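You operate a simulated robot arm through the tools that you are given. There is no shell and no other tool. Be economical: measure what you need, move in short steps, check, and stop when the job is done.

Carry out the task below with a simulated robot arm. There is one attempt and no reset: what you move stays moved.

JOB
Unload the tester and clamp in the bench card's joint.
Fine: let off to nought before the clamp opens; the blue joint held, so it goes in the green tray; seat the next joint and shut the clamp.

The check looks at the end state, three seconds after you hand in, the way a careful person would. Anything else that was tipped, shoved, dropped, spilled or broken makes it a failure.

ROBOT AND FRAMES
A 6-joint arm with a two-finger parallel gripper, fixed in place. Base frame: the origin is at the foot of the arm, x ahead of it, y to its left, z up; the work surface is at about z = 0. Units: cm, degrees, N and s.
With the tool pointing down near the work surface it reaches from about 14 to 58 cm from the base axis. Its first joint turns from -66.0 to 66.0 degrees. Payload 2.1 kg.
The tool frame sits at the grasp point between the pads (the TCP): z along the fingers, y along the line on which they close. The tips reach 3 cm beyond it. The gripper opens to 9.4 cm. The fingers are 2.8 cm wide and 1 cm thick; the gripper's body (5 by 9.6 cm) begins 5.5 cm behind the TCP.
Orientation is told as [roll, pitch, yaw] about the base's x, y, z axes, in that order, counted from this pose: with the fingers straight down and closing along the base's y, the tool's x points along the base's -x, its y along +y and its z along -z.

CONTROLS
- The arm moves only by the tool step_arm. Its argument "motion" is a list that holds one entry, the list of rows, each a list of 6 numbers: the shift along the tool's x, y, z in m, then the turn, a rotation vector about the tool's x, y, z in degrees. In form: [[[dx, dy, dz, rx, ry, rz], ...]]. A call has 1 to 10 rows; each row shifts and turns the commanded pose from where the row before left it, along the tool's axes as they then stand. "claw" is the gripper command, from -1 (shut) to 1 (fully open), values between in proportion, set as the call begins (left out, the last holds). A row lasts 0.2 s, in which the tool goes at most 5 cm and 8.6 degrees; a call with a longer step from one row to the next is refused whole, and so is a gripper value outside its range. A pose out of reach is approached as far as the arm can. The call stops where the force on the tool passes 90 N (or 10 N more than at its start, if that is more) or the arm is blocked; 0.2 s more then pass. The fingers move at their own pace (about 7.2 cm/s each) and stop on an object; they squeeze with about 23 N. The grip force told is the motor's: it shows also when the fingers shut on nothing. Time passes only in rows, and 0.2 s behind the last, so rows that do not move let the fingers close. It gives the time, the measured TCP pose, the force on the tool (base axes), the opening and the grip force at its end, in the units of the frame above (readings bear some noise).
- Cameras (640 x 400 px; columns grow to the right, rows downward): "scene" is fixed at [4.39, -36.43, 48.14]; the picture's right is [0.86, -0.51, 0.00], its down [-0.30, -0.51, -0.80] and it looks along [0.41, 0.69, -0.60] (base axes); focal length 214 px, centre (320, 200). "wrist" rides on the gripper at [-3.7, 0, -5.8] in the tool frame; the picture's right is [0.00, -1.00, 0.00], its down [0.97, 0.00, -0.24] and it looks along [0.24, 0.00, 0.97] (tool axes); focal length 218 px, centre (320, 200).
- capture(camera): a new picture of that camera. The clock stands still meanwhile.
- point_at(camera, pixels): for up to 12 pixels [column, row] of the newest picture of that camera ("zoom" is the newest enlarged one), the place [x, y, z] in the base frame of the surface seen there, good to about 0.2 cm. The clock stands still meanwhile.
- zoom(camera, box): a new picture of the part [left, top, right, bottom] of that camera's present view, enlarged. The clock stands still meanwhile.
- finish_job(): hands the job in; it is judged then, once.

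Go step by step. Measure first, check grasps and placings, and put right what went wrong. The budget is 80 turns and 46 pictures, counting those below and the enlarged ones. Unless the task says otherwise, let go and move clear before handing in, and close with one line.

The tools are called as name(argument=value, ...) on one line, values as JSON. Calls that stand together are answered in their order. step_arm: Moves the arm, as the interface text tells. Its arguments: {"type":"object","properties":{"motion":{"type":"array","items":{"type":"array","items":{"type":"array","items":{"type":"number"}}}},"claw":{"type":"number"}},"required":["motion"]} The other tools are called the same way: capture (camera) takes a picture; point_at (camera, pixels) gives the place of the surface under pixels of a picture; zoom (camera, box) takes an enlarged picture of a part of a camera's view; finish_job () hands the job in.

At the start:

```text
time: 0.0
tool_pos: [34.21, -9.63, 40.81]
tcp_rot: [0.0, 0.0, 0.0]
force: [0.2, 0.6, -0.2]
opening: 9.38
gripper_force: 0.1
```

scene: 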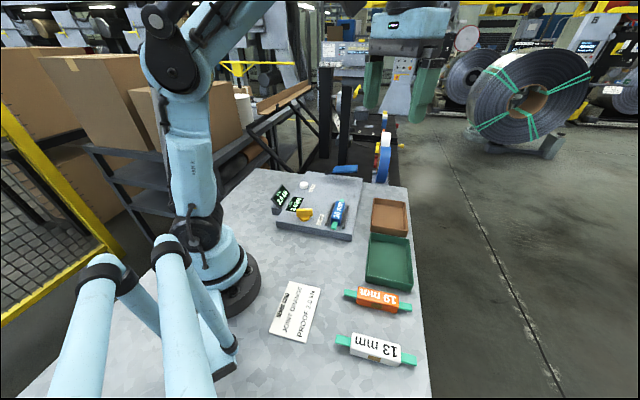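
wrist: 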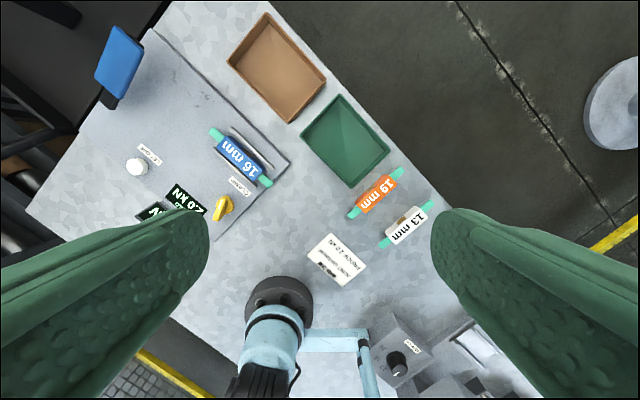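

The wrist view shows the tester with the blue 16 mm joint, a yellow lever, a white knob, displays, and a bench card near (337,260). I'll zoom in on these first.

zoom(camera="scene", box=[250, 160, 370, 250])

zoom(camera="wrist", box=[90, 20, 300, 240])

zoom(camera="scene", box=[250, 270, 430, 380])

zoom(camera="wrist", box=[330, 280, 530, 400])

```text
4.44 times, centred on (310, 205) of scene
```

zoom: 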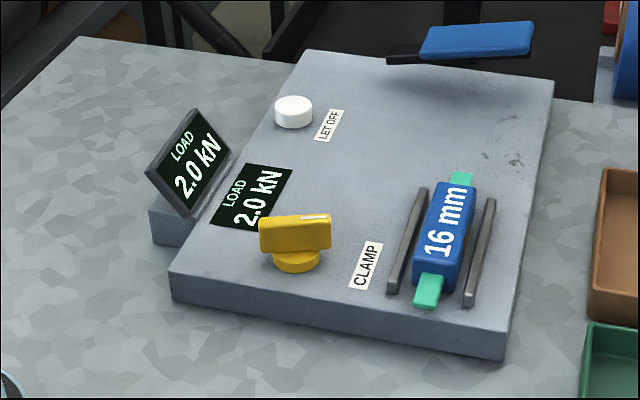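

```text
1.82 times, centred on (195, 130) of wrist
```

zoom: 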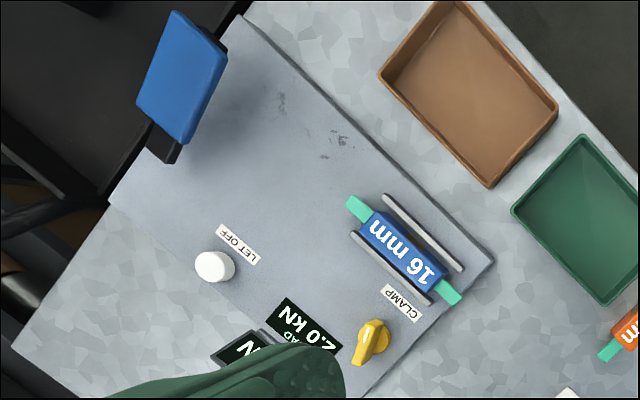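

```text
3.56 times, centred on (340, 325) of scene
```

zoom: 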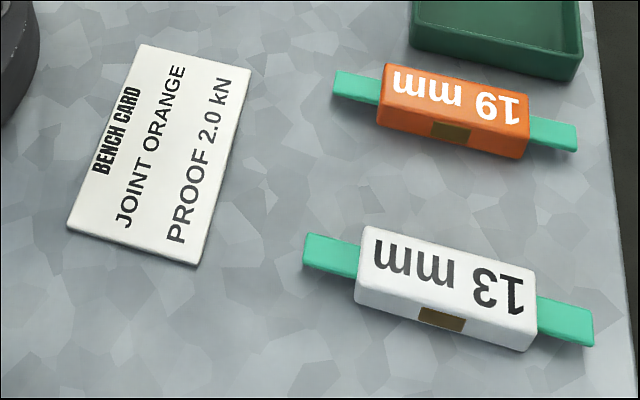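

```text
3.20 times, centred on (430, 340) of wrist
```

zoom: 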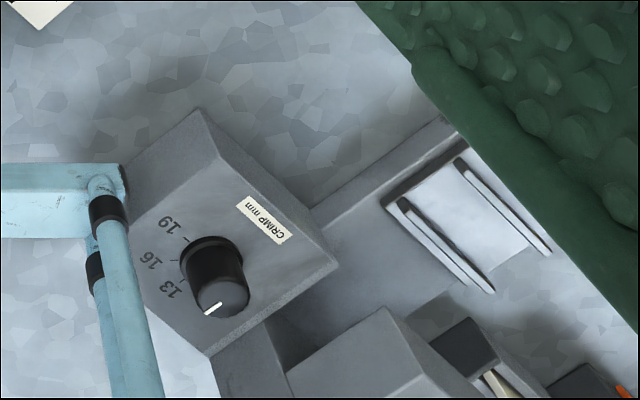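

The card asks for the orange joint. The load reads 2.0 kN. Next I'll measure the parts.

point_at(camera="wrist", pixels=[[135, 165], [137, 173], [218, 133], [265, 181], [228, 144], [262, 174], [232, 132], [272, 168], [210, 147], [248, 187], [228, 198], [215, 215]])

point_at(camera="scene", pixels=[[304, 183], [304, 188], [298, 211], [312, 210], [305, 220], [350, 294], [402, 307], [358, 292], [400, 297], [378, 298], [375, 305], [388, 262]])

point_at(camera="wrist", pixels=[[341, 93], [389, 146], [351, 187], [301, 131], [345, 140], [145, 30], [110, 80], [289, 164], [215, 240], [155, 30], [355, 214], [398, 171]])

zoom(camera="scene", box=[280, 190, 360, 240])

```text
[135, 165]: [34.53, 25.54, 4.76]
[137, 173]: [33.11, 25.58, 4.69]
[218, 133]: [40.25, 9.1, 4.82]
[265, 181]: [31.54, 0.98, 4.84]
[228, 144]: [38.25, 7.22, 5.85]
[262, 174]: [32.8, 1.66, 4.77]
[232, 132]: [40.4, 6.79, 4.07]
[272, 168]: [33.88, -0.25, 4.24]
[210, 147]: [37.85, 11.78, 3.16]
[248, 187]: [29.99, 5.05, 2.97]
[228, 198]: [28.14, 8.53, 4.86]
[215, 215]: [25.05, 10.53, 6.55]
```

```text
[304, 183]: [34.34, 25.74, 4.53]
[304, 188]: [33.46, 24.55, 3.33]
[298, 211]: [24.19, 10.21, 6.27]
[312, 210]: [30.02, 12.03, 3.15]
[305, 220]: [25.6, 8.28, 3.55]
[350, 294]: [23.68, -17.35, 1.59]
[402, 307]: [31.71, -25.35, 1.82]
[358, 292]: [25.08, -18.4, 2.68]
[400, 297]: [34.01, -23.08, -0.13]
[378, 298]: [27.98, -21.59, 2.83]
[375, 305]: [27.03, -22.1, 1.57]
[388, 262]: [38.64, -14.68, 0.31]
```

```text
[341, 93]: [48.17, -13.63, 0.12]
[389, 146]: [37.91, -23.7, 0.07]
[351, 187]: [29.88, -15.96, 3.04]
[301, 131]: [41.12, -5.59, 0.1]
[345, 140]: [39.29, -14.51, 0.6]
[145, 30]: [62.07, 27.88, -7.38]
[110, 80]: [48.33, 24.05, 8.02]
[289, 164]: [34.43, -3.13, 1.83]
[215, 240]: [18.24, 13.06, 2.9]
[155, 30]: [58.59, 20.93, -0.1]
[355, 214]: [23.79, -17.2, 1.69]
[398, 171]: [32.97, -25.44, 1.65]
```

```text
8.00 times, centred on (320, 215) of scene
```

zoom: 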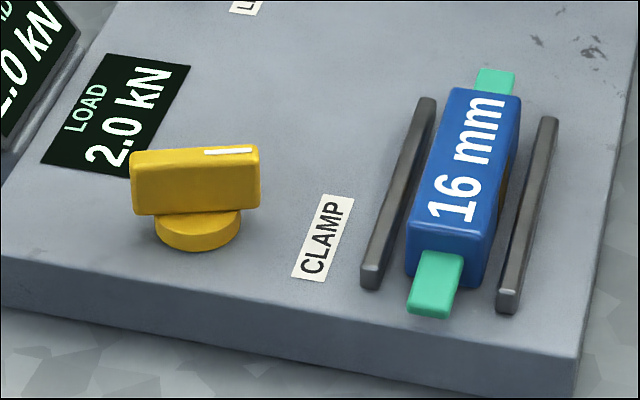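

I need the yellow handle's ends and the rails measured in this 8x zoom.

point_at(camera="zoom", pixels=[[135, 157], [255, 152], [135, 205], [255, 200], [198, 240], [428, 102], [370, 270], [548, 122], [508, 295], [440, 265], [498, 80], [465, 160]])

zoom(camera="wrist", box=[190, 110, 290, 220])

```text
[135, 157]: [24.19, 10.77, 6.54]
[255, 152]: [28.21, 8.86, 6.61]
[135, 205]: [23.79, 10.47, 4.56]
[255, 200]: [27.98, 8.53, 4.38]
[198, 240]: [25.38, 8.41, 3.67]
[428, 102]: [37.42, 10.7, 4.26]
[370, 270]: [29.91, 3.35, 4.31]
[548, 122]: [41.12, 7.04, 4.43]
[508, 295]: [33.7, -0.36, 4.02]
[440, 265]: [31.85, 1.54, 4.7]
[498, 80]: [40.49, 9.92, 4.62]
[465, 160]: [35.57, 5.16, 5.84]
```

```text
3.64 times, centred on (240, 165) of wrist
```

zoom: 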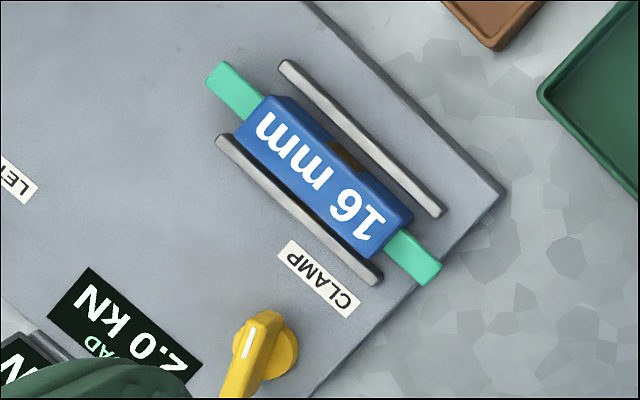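

The plate top is at z≈3.1, and the LET OFF cap is at (34.3, 25.6) with its top at z≈4.75. The cradle centre is (35.5, 5.2) at yaw 45. I'll shut the fingers and go above the button.

step_arm(motion=[[[0, 0.035, 0.028, 0, 0, 0], [0, 0.035, 0.028, 0, 0, 0], [0, 0.035, 0.028, 0, 0, 0], [0, 0.035, 0.028, 0, 0, 0], [0, 0.035, 0.028, 0, 0, 0], [0, 0.035, 0.028, 0, 0, 0], [0, 0.035, 0.028, 0, 0, 0], [0, 0.035, 0.028, 0, 0, 0], [0, 0.0355, 0.028, 0, 0, 0], [0, 0.0365, 0.028, 0, 0, 0]]], claw=-1)

step_arm(motion=[[[0, 0, 0, 0, 0, 0], [0, 0, 0, 0, 0, 0]]])

zoom(camera="scene", box=[250, 160, 370, 250])

```text
time: 2.2
tool_pos: [34.41, 25.94, 12.6]
tcp_rot: [0.0, 0.0, 0.0]
force: [-0.7, -0.7, -0.6]
opening: 0.0
gripper_force: 22.9
```

```text
time: 2.8
tool_pos: [34.48, 25.82, 12.74]
tcp_rot: [-0.1, 0.0, 0.0]
force: [0.0, 0.6, 0.6]
opening: 0.0
gripper_force: 22.6
```

```text
4.44 times, centred on (310, 205) of scene
```

zoom: 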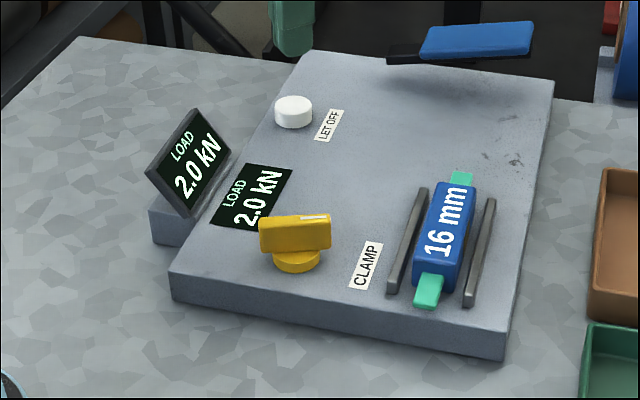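

The fingers hang directly behind the button at TCP z≈12.7. I'll lower to press it lightly.

step_arm(motion=[[[0.001, -0.001, 0.02, 0, 0, 0], [0, 0, 0.02, 0, 0, 0], [0, 0, 0.006, 0, 0, 0], [0, 0, 0.004, 0, 0, 0], [0, 0, 0.003, 0, 0, 0], [0, 0, 0, 0, 0, 0], [0, 0, 0, 0, 0, 0]]])

zoom(camera="scene", box=[250, 160, 370, 250])

```text
time: 4.4
tool_pos: [34.22, 25.62, 7.49]
tcp_rot: [0.0, 0.0, 0.1]
force: [-0.5, -0.5, 1.4]
opening: 0.01
gripper_force: 23.1
```

```text
4.44 times, centred on (310, 205) of scene
```

zoom: 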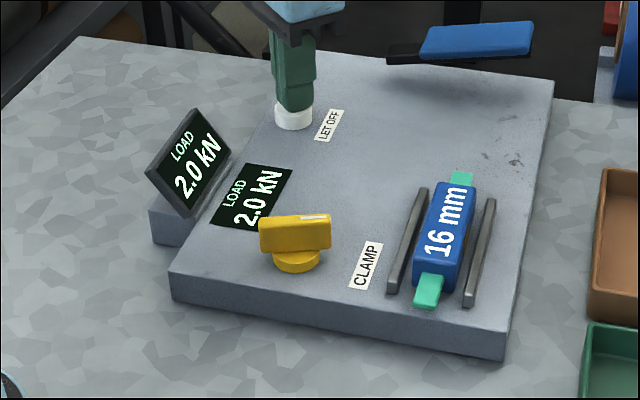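

The tip is on the cap with about 1 N of force and the load still reads 2.0. I'll press deeper.

step_arm(motion=[[[0, 0, 0.002, 0, 0, 0], [0, 0, 0.002, 0, 0, 0], [0, 0, 0.002, 0, 0, 0], [0, 0, 0, 0, 0, 0], [0, 0, 0, 0, 0, 0]]])

zoom(camera="scene", box=[250, 160, 370, 250])

```text
time: 5.6
tool_pos: [34.39, 25.66, 6.84]
tcp_rot: [0.1, 0.0, 0.0]
force: [-0.5, 3.0, 6.0]
opening: 0.0
gripper_force: 23.4
```

```text
4.44 times, centred on (310, 205) of scene
```

zoom: 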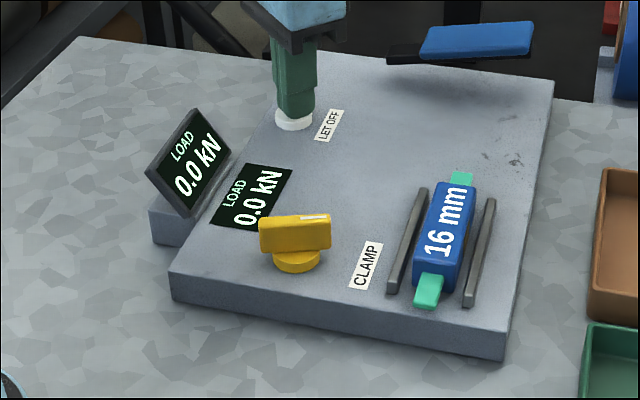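

The load reads 0.0. I'll lift off, move over the yellow handle, open the fingers and turn to yaw −25.

step_arm(motion=[[[0, 0, -0.03, 0, 0, 0], [0, 0, -0.035, 0, 0, 0], [0, 0, -0.035, 0, 0, 0], [0.02, -0.039, -0.01, 0, 0, 0], [0.02, -0.039, 0, 0, 0, 0], [0.02, -0.039, 0, 0, 0, 0], [0.02, -0.039, 0, 0, 0, 0], [0, 0, 0, 0, 0, 8.33], [0, 0, 0, 0, 0, 8.33], [0, 0, 0, 0, 0, 8.33]]], claw=0.0)

capture(camera="wrist")

zoom(camera="scene", box=[250, 160, 370, 250])

```text
time: 7.8
tool_pos: [26.26, 10.04, 17.81]
tcp_rot: [0.0, 0.0, -25.0]
force: [0.1, -0.1, -0.4]
opening: 4.7
gripper_force: 0.1
```

```text
34 pictures are left
```

wrist: 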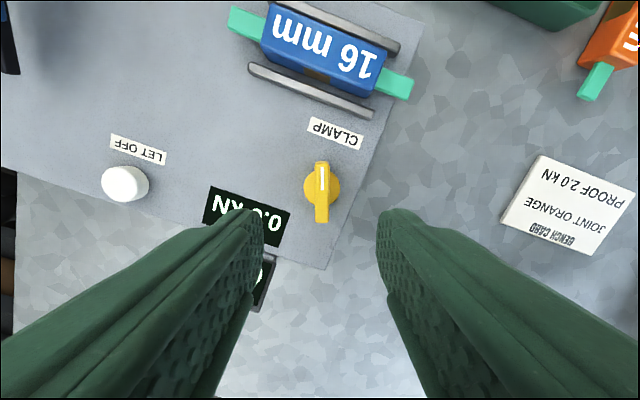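

```text
4.44 times, centred on (310, 205) of scene
```

zoom: 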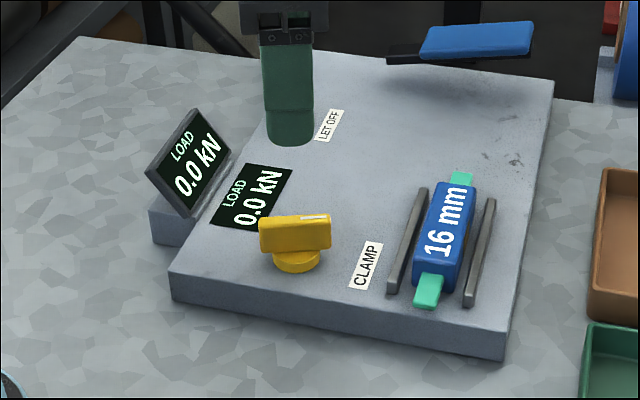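

The load stays at 0.0. The bar is aligned with the tool at columns ~314–329, so I'll locate it exactly.

point_at(camera="wrist", pixels=[[321, 166], [322, 218], [315, 195], [328, 195], [321, 192], [337, 188], [306, 188]])

```text
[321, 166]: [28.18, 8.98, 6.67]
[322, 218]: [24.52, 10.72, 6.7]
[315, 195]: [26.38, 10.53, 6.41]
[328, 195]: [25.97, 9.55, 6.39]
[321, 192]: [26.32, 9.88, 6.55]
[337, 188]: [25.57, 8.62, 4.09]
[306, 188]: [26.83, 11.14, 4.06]
```

The bar centre is (26.3, 9.87) with its top at 6.65. I'll descend to TCP z≈7.7 and close.

step_arm(motion=[[[-0.001, -0.0016, 0.04, 0, 0, 0], [0, 0, 0.04, 0, 0, 0], [0, 0, 0.02, 0, 0, 0], [0, 0, 0, 0, 0, 0]]])

step_arm(motion=[[[0, 0, 0, 0, 0, 0], [0, 0, 0, 0, 0, 0], [0, 0, 0, 0, 0, 0], [0, 0, 0, 0, 0, 0]]], claw=-1)

```text
time: 8.8
tool_pos: [26.54, 9.67, 7.71]
tcp_rot: [0.0, 0.0, -25.0]
force: [1.0, 0.5, 0.2]
opening: 4.7
gripper_force: 0.0
```

```text
time: 9.8
tool_pos: [26.57, 9.75, 7.74]
tcp_rot: [0.0, 0.0, -25.0]
force: [3.9, 4.7, -14.9]
opening: 1.13
gripper_force: 44.6
```

Gripped at 1.13 cm. I'll try a small turn counter-clockwise, seen from above, and watch the measured rotation.

step_arm(motion=[[[0, 0, 0, 0, 0, -4], [0, 0, 0, 0, 0, -4], [0, 0, 0, 0, 0, -4], [0, 0, 0, 0, 0, 0]]])

zoom(camera="scene", box=[280, 190, 360, 240])

```text
time: 10.8
tool_pos: [26.51, 9.81, 7.82]
tcp_rot: [0.1, -0.4, -12.9]
force: [21.0, 4.9, -37.3]
opening: 1.16
gripper_force: 45.3
```

```text
8.00 times, centred on (320, 215) of scene
```

zoom: 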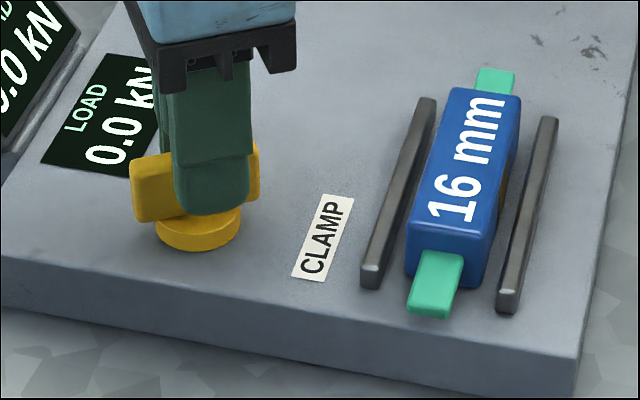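

The force rose and the bar looks unmoved (still columns 130–260), so that direction is the stop. I'll turn clockwise instead.

step_arm(motion=[[[0, 0, 0, 0, 0, 6], [0, 0, 0, 0, 0, 6], [0, 0, 0, 0, 0, 6], [0, 0, 0, 0, 0, 6], [0, 0, 0, 0, 0, 0]]])

zoom(camera="scene", box=[280, 190, 360, 240])

```text
time: 12.0
tool_pos: [26.37, 9.91, 7.77]
tcp_rot: [0.0, -0.4, -36.9]
force: [20.9, -14.1, -22.2]
opening: 1.7
gripper_force: 45.2
```

```text
8.00 times, centred on (320, 215) of scene
```

zoom: 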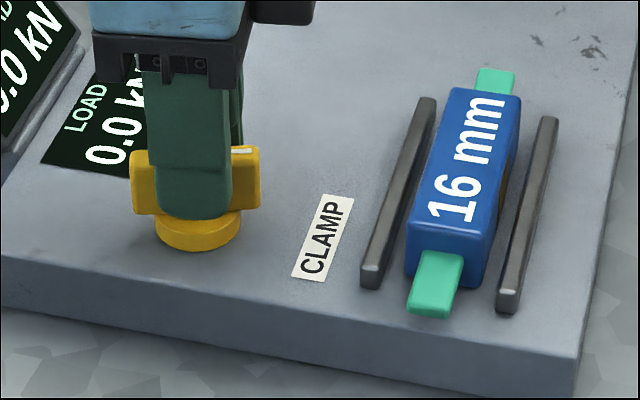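

Here the opening grew to 1.7, which means the bar stayed at −25 while the fingers twisted. In the first try it stayed at 1.16, so the bar had turned with the fingers. Counter-clockwise is the free direction, so I'll go that way.

step_arm(motion=[[[0, 0, 0, 0, 0, -6], [0, 0, 0, 0, 0, -6], [0, 0, 0, 0, 0, -6], [0, 0, 0, 0, 0, -6], [0, 0, 0, 0, 0, -6], [0, 0, 0, 0, 0, -6], [0, 0, 0, 0, 0, -6], [0, 0, 0, 0, 0, -6], [0, 0, 0, 0, 0, 0]]])

zoom(camera="scene", box=[280, 190, 360, 240])

```text
time: 14.0
tool_pos: [26.37, 9.99, 7.69]
tcp_rot: [0.2, -0.2, 11.1]
force: [-7.9, 15.6, 42.1]
opening: 1.2
gripper_force: 44.5
```

```text
8.00 times, centred on (320, 215) of scene
```

zoom: 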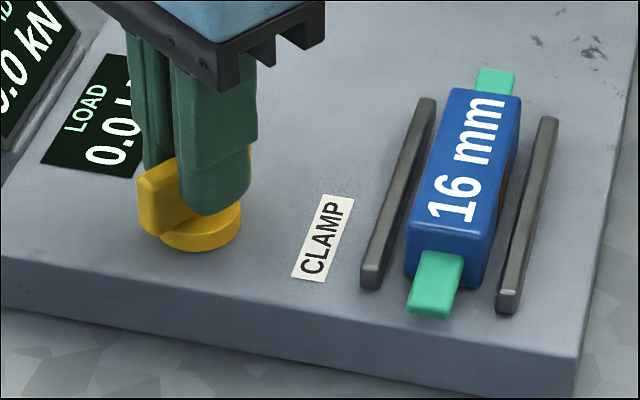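

The handle is turning, with its opening at 1.2 and yaw at 11. I'll continue.

step_arm(motion=[[[0, 0, 0, 0, 0, -6], [0, 0, 0, 0, 0, -6], [0, 0, 0, 0, 0, -6], [0, 0, 0, 0, 0, -6], [0, 0, 0, 0, 0, 0]]])

step_arm(motion=[[[0, 0, 0, 0, 0, -6], [0, 0, 0, 0, 0, -6], [0, 0, 0, 0, 0, -6], [0, 0, 0, 0, 0, 0]]])

zoom(camera="scene", box=[280, 190, 360, 240])

```text
time: 15.2
tool_pos: [26.21, 9.9, 7.71]
tcp_rot: [0.3, -0.2, 35.1]
force: [-3.3, 26.5, -39.9]
opening: 1.18
gripper_force: 44.8
```

```text
time: 16.2
tool_pos: [26.21, 9.94, 7.91]
tcp_rot: [0.4, -0.1, 53.0]
force: [-13.3, 23.6, 21.3]
opening: 1.48
gripper_force: 45.5
```

```text
8.00 times, centred on (320, 215) of scene
```

zoom: 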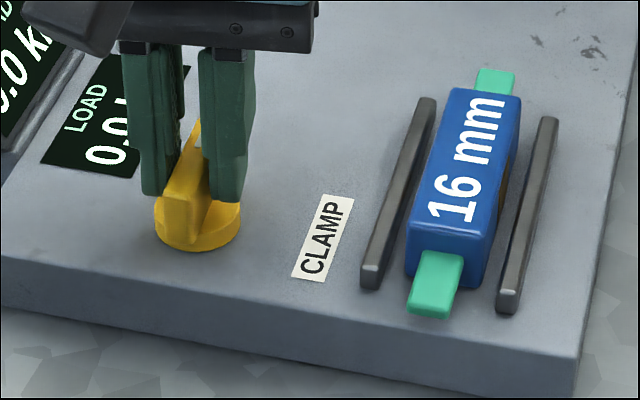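

The opening at 1.48 shows the open stop is reached at about yaw 45, parallel to the joint. I'll relax back to 45, release, lift and look.

step_arm(motion=[[[0, 0, 0, 0, 0, 8], [0, 0, 0, 0, 0, 0]]])

step_arm(motion=[[[0, 0, 0, 0, 0, 0], [0, 0, 0, 0, 0, 0], [0, 0, -0.03, 0, 0, 0], [0, 0, -0.04, 0, 0, 0], [0, 0, -0.03, 0, 0, 0], [0, 0, 0, 0, 0, 0]]], claw=0.0)

capture(camera="wrist")

zoom(camera="scene", box=[250, 160, 410, 250])

```text
time: 16.8
tool_pos: [26.18, 9.89, 8.0]
tcp_rot: [0.3, 0.1, 45.1]
force: [-28.7, 10.3, 38.5]
opening: 1.17
gripper_force: 44.6
```

```text
time: 18.2
tool_pos: [26.37, 9.7, 17.91]
tcp_rot: [0.0, 0.1, 44.9]
force: [0.0, 0.8, 0.0]
opening: 4.7
gripper_force: 0.1
```

```text
28 pictures are left
```

wrist: 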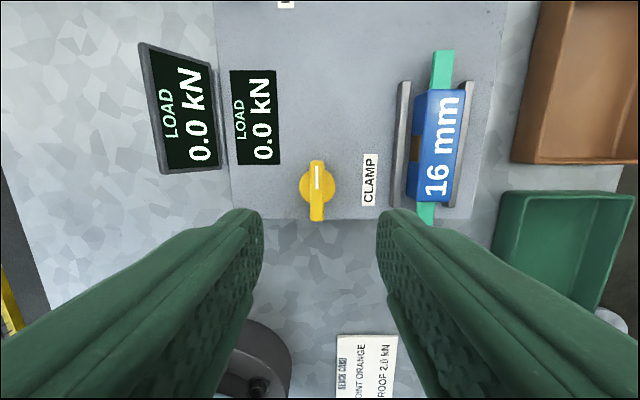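

```text
4.00 times, centred on (330, 205) of scene
```

zoom: 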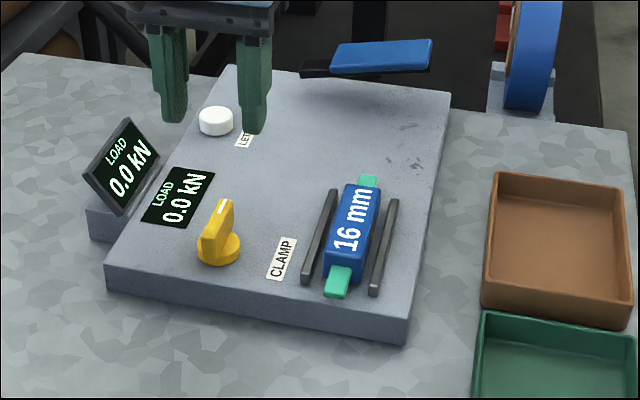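

The clamp is open and the load is 0.0. Now I'll measure the blue joint's body at the tool's yaw of 45.

point_at(camera="wrist", pixels=[[421, 95], [461, 95], [412, 193], [452, 193], [437, 145], [443, 55], [427, 215], [403, 85], [395, 200], [474, 95], [465, 160]])

zoom(camera="wrist", box=[360, 30, 520, 230])

```text
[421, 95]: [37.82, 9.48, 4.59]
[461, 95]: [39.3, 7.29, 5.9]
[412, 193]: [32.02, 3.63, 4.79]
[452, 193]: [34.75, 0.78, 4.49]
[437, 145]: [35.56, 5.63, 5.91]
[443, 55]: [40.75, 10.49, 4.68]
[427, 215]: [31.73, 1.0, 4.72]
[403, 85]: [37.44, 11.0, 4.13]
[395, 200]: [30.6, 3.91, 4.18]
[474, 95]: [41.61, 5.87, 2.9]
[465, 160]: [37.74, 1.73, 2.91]
```

```text
2.00 times, centred on (440, 130) of wrist
```

zoom: 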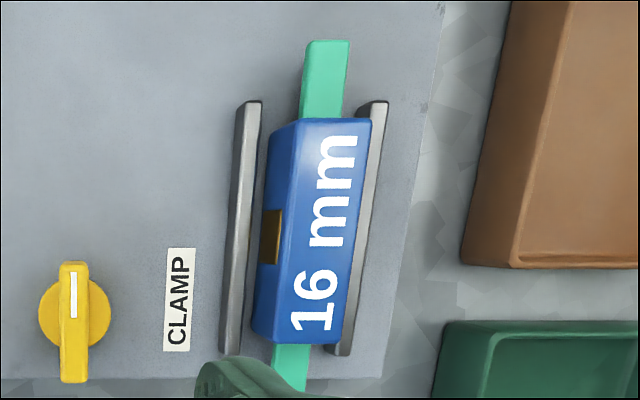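

The blue body centre is (35.5, 5.2) with its top at 5.9 and rails up to 4.2. I'll straddle it with the tips at z≈4.6, just above the rails.

step_arm(motion=[[[-0.011, -0.0322, 0, 0, 0, 0], [-0.011, -0.0322, 0, 0, 0, 0], [-0.011, -0.0322, 0, 0, 0, 0], [0, 0, 0.03, 0, 0, 0], [0, 0, 0, 0, 0, 0]]], claw=0.3)

capture(camera="wrist")

```text
time: 19.4
tool_pos: [35.41, 5.32, 14.95]
tcp_rot: [0.1, 0.0, 45.0]
force: [-0.6, -0.5, -0.4]
opening: 6.12
gripper_force: 0.1
```

```text
25 pictures are left
```

wrist: 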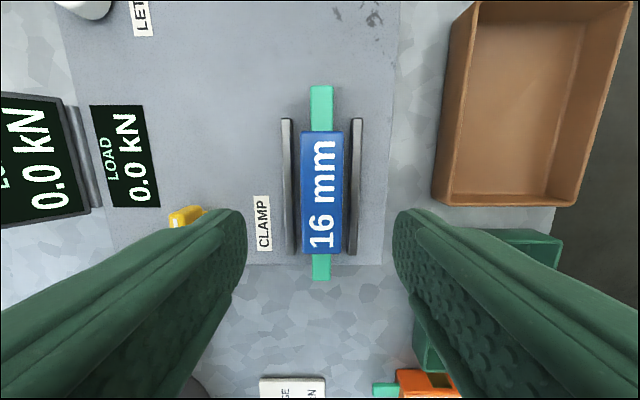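

It is centred at column ~321. I'll descend and grip.

step_arm(motion=[[[0, 0, 0.04, 0, 0, 0], [0, 0, 0.025, 0, 0, 0], [0, 0, 0.0085, 0, 0, 0], [0, 0, 0, 0, 0, 0]]])

step_arm(motion=[[[0, 0, 0, 0, 0, 0], [0, 0, 0, 0, 0, 0], [0, 0, 0, 0, 0, 0], [0, 0, 0, 0, 0, 0]]], claw=-1)

step_arm(motion=[[[0, 0, -0.01, 0, 0, 0], [0, 0, -0.02, 0, 0, 0], [0, 0, -0.04, 0, 0, 0], [0, 0, -0.03, 0, 0, 0], [0, 0, 0, 0, 0, 0]]])

capture(camera="wrist")

capture(camera="scene")

```text
time: 20.4
tool_pos: [35.37, 5.23, 7.59]
tcp_rot: [0.0, 0.0, 45.1]
force: [0.0, -0.8, 0.6]
opening: 6.12
gripper_force: 0.0
```

```text
time: 21.4
tool_pos: [35.43, 5.2, 7.45]
tcp_rot: [-0.1, 0.0, 45.1]
force: [-0.8, 0.4, -0.3]
opening: 2.94
gripper_force: 22.7
```

```text
time: 22.6
tool_pos: [35.21, 5.42, 17.36]
tcp_rot: [0.0, 0.0, 45.0]
force: [0.2, -0.8, 0.8]
opening: 0.0
gripper_force: 22.4
```

```text
24 pictures are left
```

wrist: 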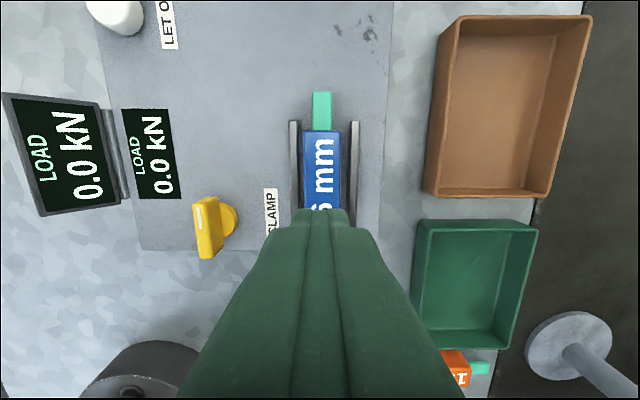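

```text
23 pictures are left
```

scene: 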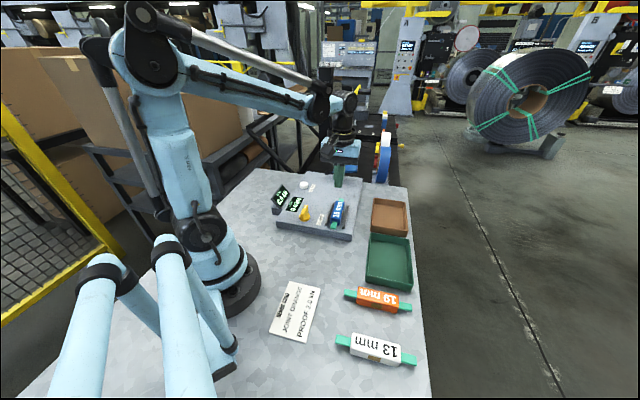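

The fingers came up empty (opening 0.0) and the blue joint is still in the cradle. I'll re-grip slightly lower and lift slowly, reading the force to learn whether it is still held.

step_arm(motion=[[[0, 0, 0, 0, 0, 0], [-0.001, 0.003, 0, 0, 0, 0], [0, 0, 0.04, 0, 0, 0], [0, 0, 0.04, 0, 0, 0], [0, 0, 0.019, 0, 0, 0], [0, 0, 0, 0, 0, 0]]], claw=0.3)

step_arm(motion=[[[0, 0, 0, 0, 0, 0], [0, 0, 0, 0, 0, 0], [0, 0, 0, 0, 0, 0], [0, 0, 0, 0, 0, 0]]], claw=-1)

step_arm(motion=[[[0, 0, -0.001, 0, 0, 0], [0, 0, -0.001, 0, 0, 0], [0, 0, 0, 0, 0, 0]]])

zoom(camera="scene", box=[280, 180, 380, 240])

```text
time: 24.0
tool_pos: [35.28, 5.46, 7.08]
tcp_rot: [-0.1, 0.1, 45.0]
force: [-0.1, 0.1, 0.0]
opening: 6.11
gripper_force: 0.0
```

```text
time: 25.0
tool_pos: [35.25, 5.53, 7.13]
tcp_rot: [0.0, -0.1, 45.1]
force: [-0.3, -0.9, -0.2]
opening: 2.91
gripper_force: 23.1
```

```text
time: 25.8
tool_pos: [35.31, 5.72, 7.55]
tcp_rot: [0.0, 0.0, 45.0]
force: [0.2, -0.7, -1.1]
opening: 2.94
gripper_force: 23.2
```

```text
6.40 times, centred on (330, 210) of scene
```

zoom: 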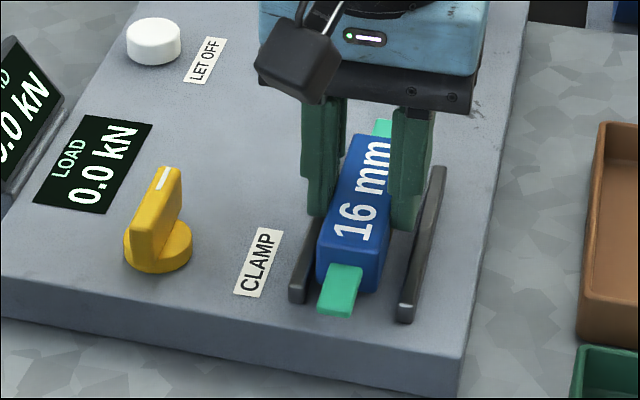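

The fingers hold the body between the rails and the pull is only ~1 N so far. I'll raise in small steps.

step_arm(motion=[[[0, 0, -0.003, 0, 0, 0], [0, 0, -0.003, 0, 0, 0], [0, 0, -0.003, 0, 0, 0], [0, 0, 0, 0, 0, 0]]])

zoom(camera="scene", box=[280, 180, 380, 240])

```text
time: 26.8
tool_pos: [35.29, 5.5, 8.65]
tcp_rot: [-0.1, -0.1, 45.1]
force: [-0.1, 0.4, -0.5]
opening: 2.91
gripper_force: 22.6
```

```text
6.40 times, centred on (330, 210) of scene
```

zoom: 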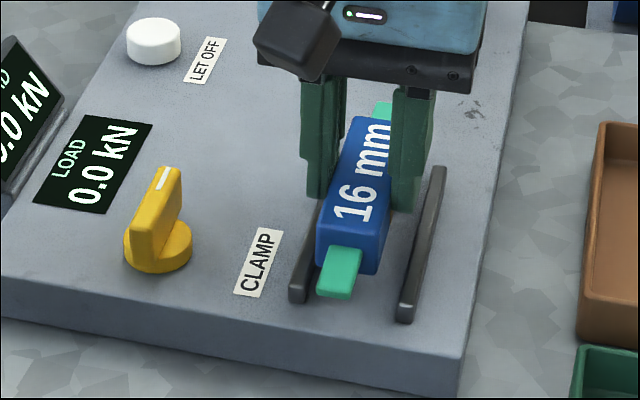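

The joint is coming up with the fingers this time. I'll keep lifting gently.

step_arm(motion=[[[0, 0, -0.006, 0, 0, 0], [0, 0, -0.01, 0, 0, 0], [0, 0, -0.014, 0, 0, 0], [0, 0, -0.015, 0, 0, 0], [0, 0, -0.015, 0, 0, 0], [0, 0, -0.012, 0, 0, 0], [0, 0, -0.006, 0, 0, 0], [0, 0, 0, 0, 0, 0]]])

capture(camera="wrist")

```text
time: 28.6
tool_pos: [35.32, 5.49, 16.45]
tcp_rot: [0.0, 0.0, 45.0]
force: [-0.4, 0.3, -0.6]
opening: 2.93
gripper_force: 23.1
```

```text
20 pictures are left
```

wrist: 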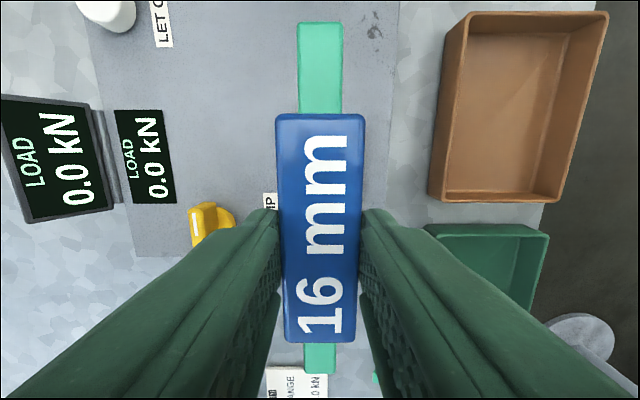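

The blue joint is held. Now I'll measure the green tray's inside and the joint's length.

zoom(camera="scene", box=[340, 225, 430, 320])

point_at(camera="wrist", pixels=[[320, 26], [320, 371], [320, 118], [318, 340], [305, 355]])

```text
4.21 times, centred on (385, 272) of scene
```

zoom: 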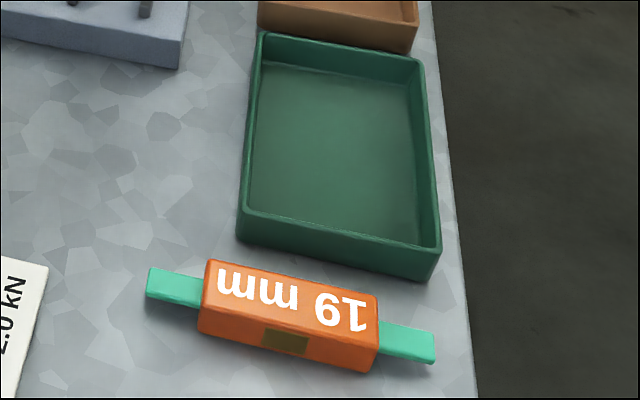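

```text
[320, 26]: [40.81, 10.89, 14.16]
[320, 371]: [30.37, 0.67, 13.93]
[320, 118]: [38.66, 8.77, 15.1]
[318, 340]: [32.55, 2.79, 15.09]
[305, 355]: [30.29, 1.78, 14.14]
```

point_at(camera="zoom", pixels=[[268, 64], [405, 85], [416, 240], [250, 208], [265, 38], [420, 62], [436, 245], [240, 212], [330, 140], [255, 200], [413, 140], [340, 65]])

```text
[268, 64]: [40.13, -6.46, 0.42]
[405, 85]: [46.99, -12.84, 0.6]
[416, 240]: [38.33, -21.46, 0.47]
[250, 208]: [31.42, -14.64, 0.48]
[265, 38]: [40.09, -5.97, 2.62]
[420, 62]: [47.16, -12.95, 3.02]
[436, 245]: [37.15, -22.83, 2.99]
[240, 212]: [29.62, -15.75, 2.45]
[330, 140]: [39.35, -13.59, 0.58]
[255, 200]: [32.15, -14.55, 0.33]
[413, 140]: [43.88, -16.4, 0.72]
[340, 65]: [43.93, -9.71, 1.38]
```

The tray's inner floor is roughly centred at (38.9, −14.3), with its long side at yaw 45 and about 13 cm long. The joint is nearly as long, so I'll lay it diagonally at yaw 15. I'll carry it over now.

step_arm(motion=[[[0.0197, -0.0272, 0, 0, 0, 0], [0.0197, -0.0272, 0, 0, 0, 0], [0.0197, -0.0272, 0, 0, 0, 0], [0.0197, -0.0272, 0, 0, 0, 0], [0.0197, -0.0272, 0, 0, 0, 0], [0.0197, -0.0272, 0, 0, 0, 0], [0, 0, 0, 0, 0, 7.5], [0, 0, 0, 0, 0, 7.5], [0, 0, 0, 0, 0, 7.5], [0, 0, 0, 0, 0, 7.5]]])

step_arm(motion=[[[0, 0, 0.03, 0, 0, 0], [0, 0, 0.02, 0, 0, 0], [0, 0, 0, 0, 0, 0]]])

capture(camera="wrist")

zoom(camera="scene", box=[320, 190, 440, 320])

```text
time: 30.8
tool_pos: [38.5, -14.46, 16.5]
tcp_rot: [0.0, 0.0, 14.9]
force: [-0.5, -0.4, -0.8]
opening: 2.92
gripper_force: 23.2
```

```text
time: 31.6
tool_pos: [38.7, -14.29, 11.55]
tcp_rot: [-0.1, 0.0, 15.0]
force: [0.3, -0.1, -0.4]
opening: 2.94
gripper_force: 22.7
```

```text
18 pictures are left
```

wrist: 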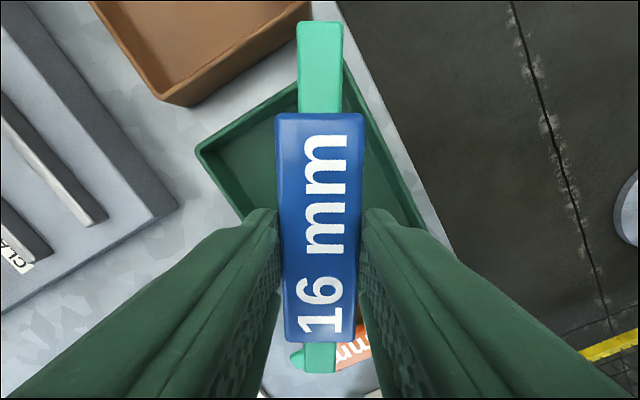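

```text
3.08 times, centred on (380, 255) of scene
```

zoom: 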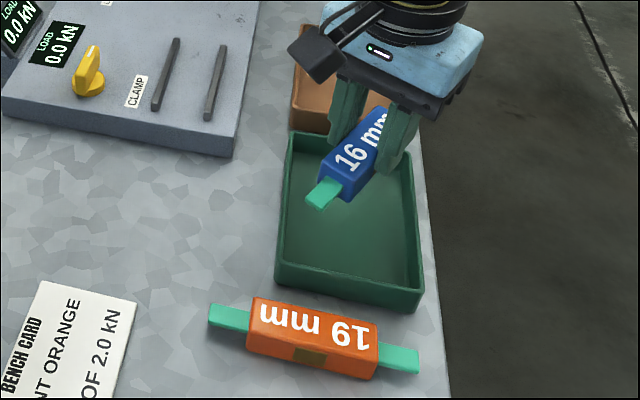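

I'll measure the joint's ends and the tray corners from here before lowering.

point_at(camera="wrist", pixels=[[320, 24], [320, 110], [320, 117], [318, 338], [318, 350], [318, 368]])

point_at(camera="zoom", pixels=[[325, 203], [310, 200], [291, 137], [278, 277], [409, 308], [411, 168], [284, 262], [406, 288], [300, 150]])

```text
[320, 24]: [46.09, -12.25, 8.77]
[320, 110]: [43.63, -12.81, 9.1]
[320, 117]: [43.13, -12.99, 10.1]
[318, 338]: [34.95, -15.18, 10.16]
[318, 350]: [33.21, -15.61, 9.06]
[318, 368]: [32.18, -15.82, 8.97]
```

```text
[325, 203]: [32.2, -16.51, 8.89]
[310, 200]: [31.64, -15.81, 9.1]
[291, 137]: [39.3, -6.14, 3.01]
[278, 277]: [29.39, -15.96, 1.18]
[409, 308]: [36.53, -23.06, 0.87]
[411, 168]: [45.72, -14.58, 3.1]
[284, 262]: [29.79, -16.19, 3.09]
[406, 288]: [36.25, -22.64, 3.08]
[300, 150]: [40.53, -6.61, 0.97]
```

The joint is 14.7 cm tip to tip, centred at (39.0, −14.05). The tray's centre is about (38.6, −14.4). A ~31° diagonal fits best, so I'll shift ~0.5 cm back, turn 2°, then lower in steps.

step_arm(motion=[[[0.0043, -0.0025, 0, 0, 0, 2], [0, 0, 0.02, 0, 0, 0], [0, 0, 0.02, 0, 0, 0], [0, 0, 0.01, 0, 0, 0], [0, 0, 0, 0, 0, 0]]])

zoom(camera="scene", box=[340, 200, 430, 300])

capture(camera="wrist")

```text
time: 32.8
tool_pos: [38.17, -14.65, 6.32]
tcp_rot: [0.0, -0.1, 12.9]
force: [-0.2, 0.0, -0.7]
opening: 2.94
gripper_force: 22.3
```

```text
4.00 times, centred on (385, 250) of scene
```

zoom: 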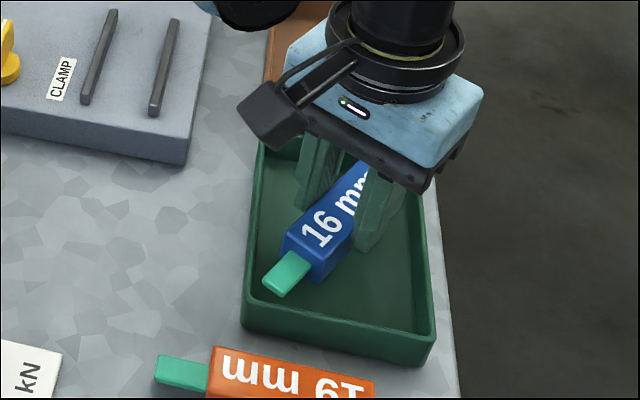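

```text
15 pictures are left
```

wrist: 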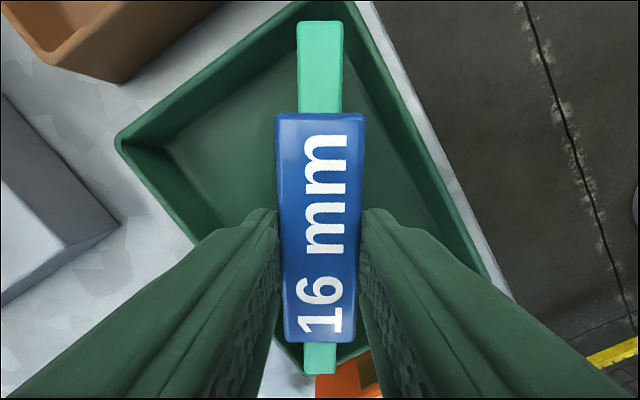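

Both tabs lie inside the rim. I'll lower to the floor.

step_arm(motion=[[[0, 0, 0.01, 0, 0, 0], [0, 0, 0.005, 0, 0, 0], [0, 0, 0, 0, 0, 0]]])

zoom(camera="scene", box=[340, 200, 430, 300])

```text
time: 33.6
tool_pos: [38.06, -14.58, 5.0]
tcp_rot: [0.0, 0.0, 12.9]
force: [-0.7, 1.0, -0.4]
opening: 2.92
gripper_force: 23.0
```

```text
4.00 times, centred on (385, 250) of scene
```

zoom: 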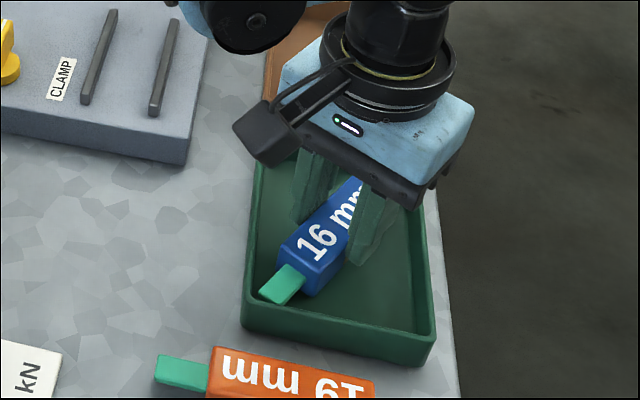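

It is just above the floor with no contact force. I'll lower 2 mm, release with a modest opening, and rise.

step_arm(motion=[[[0, 0, 0.002, 0, 0, 0], [0, 0, 0, 0, 0, 0]]])

step_arm(motion=[[[0, 0, 0, 0, 0, 0], [0, 0, 0, 0, 0, 0], [0, 0, -0.02, 0, 0, 0], [0, 0, -0.04, 0, 0, 0], [0, 0, -0.05, 0, 0, 0], [0, 0, 0, 0, 0, 0]]], claw=-0.1)

capture(camera="wrist")

```text
time: 34.2
tool_pos: [38.23, -14.6, 4.79]
tcp_rot: [0.0, 0.1, 13.1]
force: [0.7, 0.2, -0.2]
opening: 2.94
gripper_force: 22.8
```

```text
time: 35.6
tool_pos: [38.28, -14.91, 15.99]
tcp_rot: [-0.1, 0.0, 12.9]
force: [0.0, 0.3, 0.2]
opening: 4.23
gripper_force: 0.0
```

```text
13 pictures are left
```

wrist: 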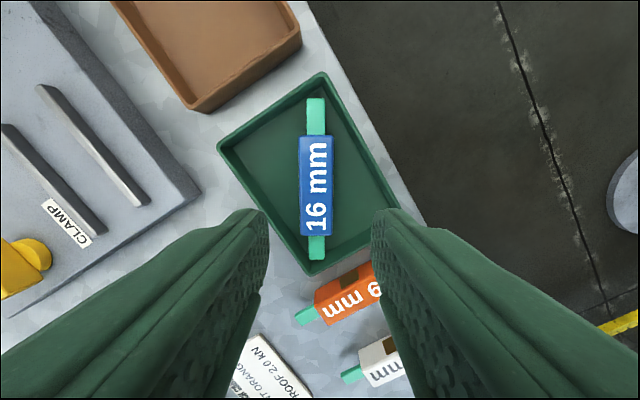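

The blue joint lies flat in the green tray. Next I'll go above the orange joint, whose axis is at about yaw −42.

step_arm(motion=[[[0.0373, -0.0133, 0, 0, 0, 0], [0.0373, -0.0133, 0, 0, 0, 0], [0.0373, -0.0133, 0, 0, 0, 0], [0, 0, 0, 0, 0, 7.84], [0, 0, 0, 0, 0, 7.84], [0, 0, 0, 0, 0, 7.84], [0, 0, 0, 0, 0, 7.84], [0, 0, 0, 0, 0, 7.84], [0, 0, 0, 0, 0, 7.84], [0, 0, 0, 0, 0, 7.84]]], claw=0.0)

capture(camera="wrist")

```text
time: 37.8
tool_pos: [28.19, -21.06, 15.93]
tcp_rot: [0.0, 0.0, -42.0]
force: [0.3, 0.2, -0.2]
opening: 4.71
gripper_force: 0.1
```

```text
12 pictures are left
```

wrist: 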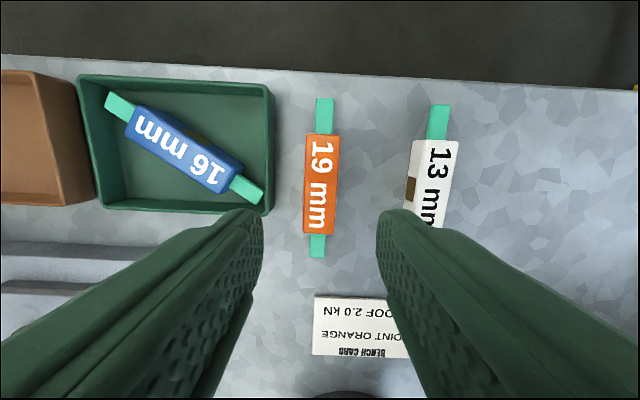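

Orange is under the tool, slightly tilted. I'll measure it, and also check where the blue tab's end sits.

point_at(camera="wrist", pixels=[[324, 102], [317, 252], [322, 140], [319, 230], [306, 185], [336, 185], [321, 185], [257, 200], [245, 188], [267, 205], [110, 98]])

zoom(camera="wrist", box=[70, 60, 350, 260])

```text
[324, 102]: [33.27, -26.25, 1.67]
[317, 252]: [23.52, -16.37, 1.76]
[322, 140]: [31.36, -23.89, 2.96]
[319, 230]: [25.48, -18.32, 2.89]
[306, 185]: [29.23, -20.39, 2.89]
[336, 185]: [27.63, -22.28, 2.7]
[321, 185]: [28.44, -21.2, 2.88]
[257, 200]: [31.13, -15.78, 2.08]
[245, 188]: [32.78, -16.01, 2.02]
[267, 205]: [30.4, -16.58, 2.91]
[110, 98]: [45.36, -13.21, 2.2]
```

```text
2.00 times, centred on (210, 160) of wrist
```

zoom: 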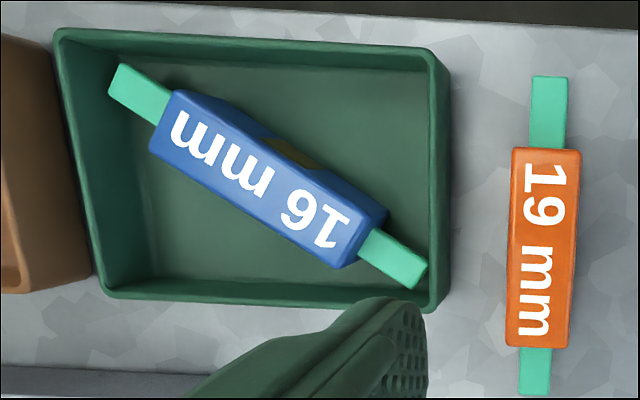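

Blue is wholly inside the tray. Orange's centre is (28.4, −21.2) at yaw −44.7 with its top at 2.85. I'll align, descend to TCP z≈4.0 and grip.

step_arm(motion=[[[0, 0, 0, 0, 0, 2.8], [-0.0025, 0.0004, 0.04, 0, 0, 0], [0, 0, 0.04, 0, 0, 0], [0, 0, 0.03, 0, 0, 0], [0, 0, 0.0085, 0, 0, 0], [0, 0, 0, 0, 0, 0]]])

step_arm(motion=[[[0, 0, 0, 0, 0, 0], [0, 0, 0, 0, 0, 0], [0, 0, 0, 0, 0, 0], [0, 0, 0, 0, 0, 0]]], claw=-1)

step_arm(motion=[[[0, 0, -0.003, 0, 0, 0], [0, 0, -0.006, 0, 0, 0], [0, 0, -0.01, 0, 0, 0], [0, 0, -0.015, 0, 0, 0], [0, 0, -0.02, 0, 0, 0], [0, 0, -0.02, 0, 0, 0], [0, 0, -0.02, 0, 0, 0], [0, 0, -0.02, 0, 0, 0], [0, 0, -0.01, 0, 0, 0], [0, 0, 0, 0, 0, 0]]])

capture(camera="wrist")

```text
time: 39.2
tool_pos: [28.46, -21.26, 4.02]
tcp_rot: [0.0, 0.0, -44.7]
force: [-0.4, -0.4, 0.0]
opening: 4.7
gripper_force: 0.1
```

```text
time: 40.2
tool_pos: [28.4, -21.25, 4.03]
tcp_rot: [0.0, 0.0, -44.7]
force: [0.8, 0.5, 1.1]
opening: 2.96
gripper_force: 23.0
```

```text
time: 42.4
tool_pos: [28.46, -21.14, 16.35]
tcp_rot: [0.0, -0.1, -44.8]
force: [0.4, -0.3, -1.3]
opening: 2.95
gripper_force: 22.8
```

```text
10 pictures are left
```

wrist: 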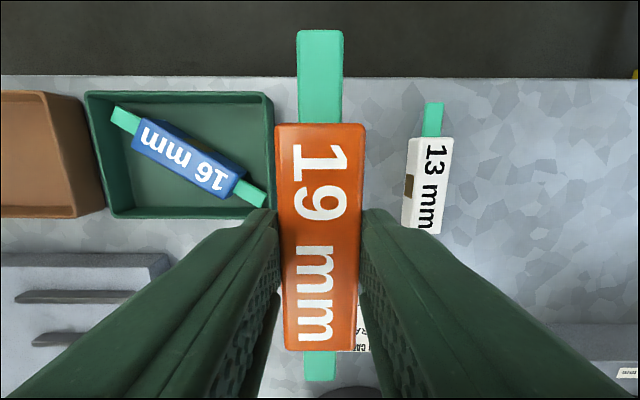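

Orange is held at 2.95 cm. I'll carry it over the cradle and turn to yaw 45.

step_arm(motion=[[[0.02267, 0.03973, 0, 0, 0, 0], [0.02267, 0.03973, 0, 0, 0, 0], [0.02267, 0.03973, 0, 0, 0, 0], [0.02267, 0.03973, 0, 0, 0, 0], [0.02267, 0.03973, 0, 0, 0, 0], [0.02267, 0.03973, 0, 0, 0, 0], [0, 0, 0, 0, 0, -8.0], [0, 0, 0, 0, 0, -8.0], [0, 0, 0, 0, 0, -8.0], [0, 0, 0, 0, 0, -8.0]]])

step_arm(motion=[[[0, 0, 0, 0, 0, -8.25], [0, 0, 0, 0, 0, -8.25], [0, 0, 0, 0, 0, -8.25], [0, 0, 0, 0, 0, -8.25], [0, 0, 0, 0, 0, -8.25], [0, 0, 0, 0, 0, -8.25], [0, 0, 0, 0, 0, -8.25], [0, 0, 0, 0, 0, 0]]])

capture(camera="wrist")

```text
time: 44.6
tool_pos: [35.4, 5.29, 16.37]
tcp_rot: [0.1, -0.1, -12.5]
force: [0.4, 0.2, -0.9]
opening: 2.93
gripper_force: 22.7
```

```text
time: 46.4
tool_pos: [35.46, 5.43, 16.4]
tcp_rot: [0.1, 0.0, 45.2]
force: [0.3, -0.2, -1.1]
opening: 2.93
gripper_force: 23.3
```

```text
9 pictures are left
```

wrist: 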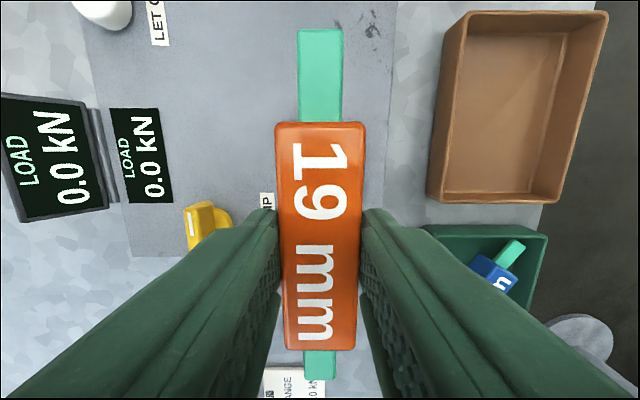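

It is aligned at yaw 45. I'll nudge it 2 mm along the axis, lower most of the way and check against the rails.

step_arm(motion=[[[-0.002, -0.0012, 0.03, 0, 0, 0], [0, 0, 0.03, 0, 0, 0], [0, 0, 0.016, 0, 0, 0], [0, 0, 0, 0, 0, 0]]])

zoom(camera="scene", box=[280, 180, 380, 240])

```text
time: 47.4
tool_pos: [35.79, 5.45, 8.85]
tcp_rot: [0.0, 0.0, 45.1]
force: [0.0, 0.0, -1.9]
opening: 2.94
gripper_force: 23.0
```

```text
6.40 times, centred on (330, 210) of scene
```

zoom: 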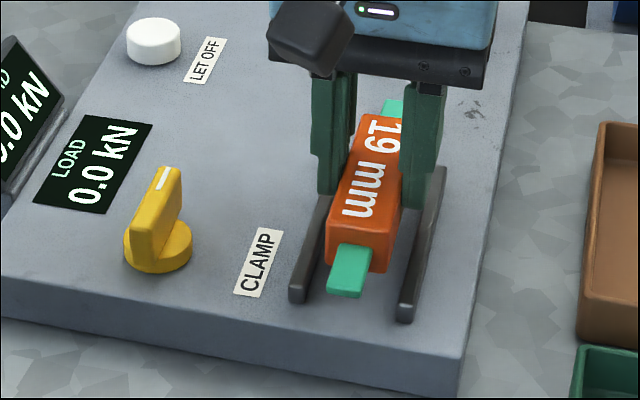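

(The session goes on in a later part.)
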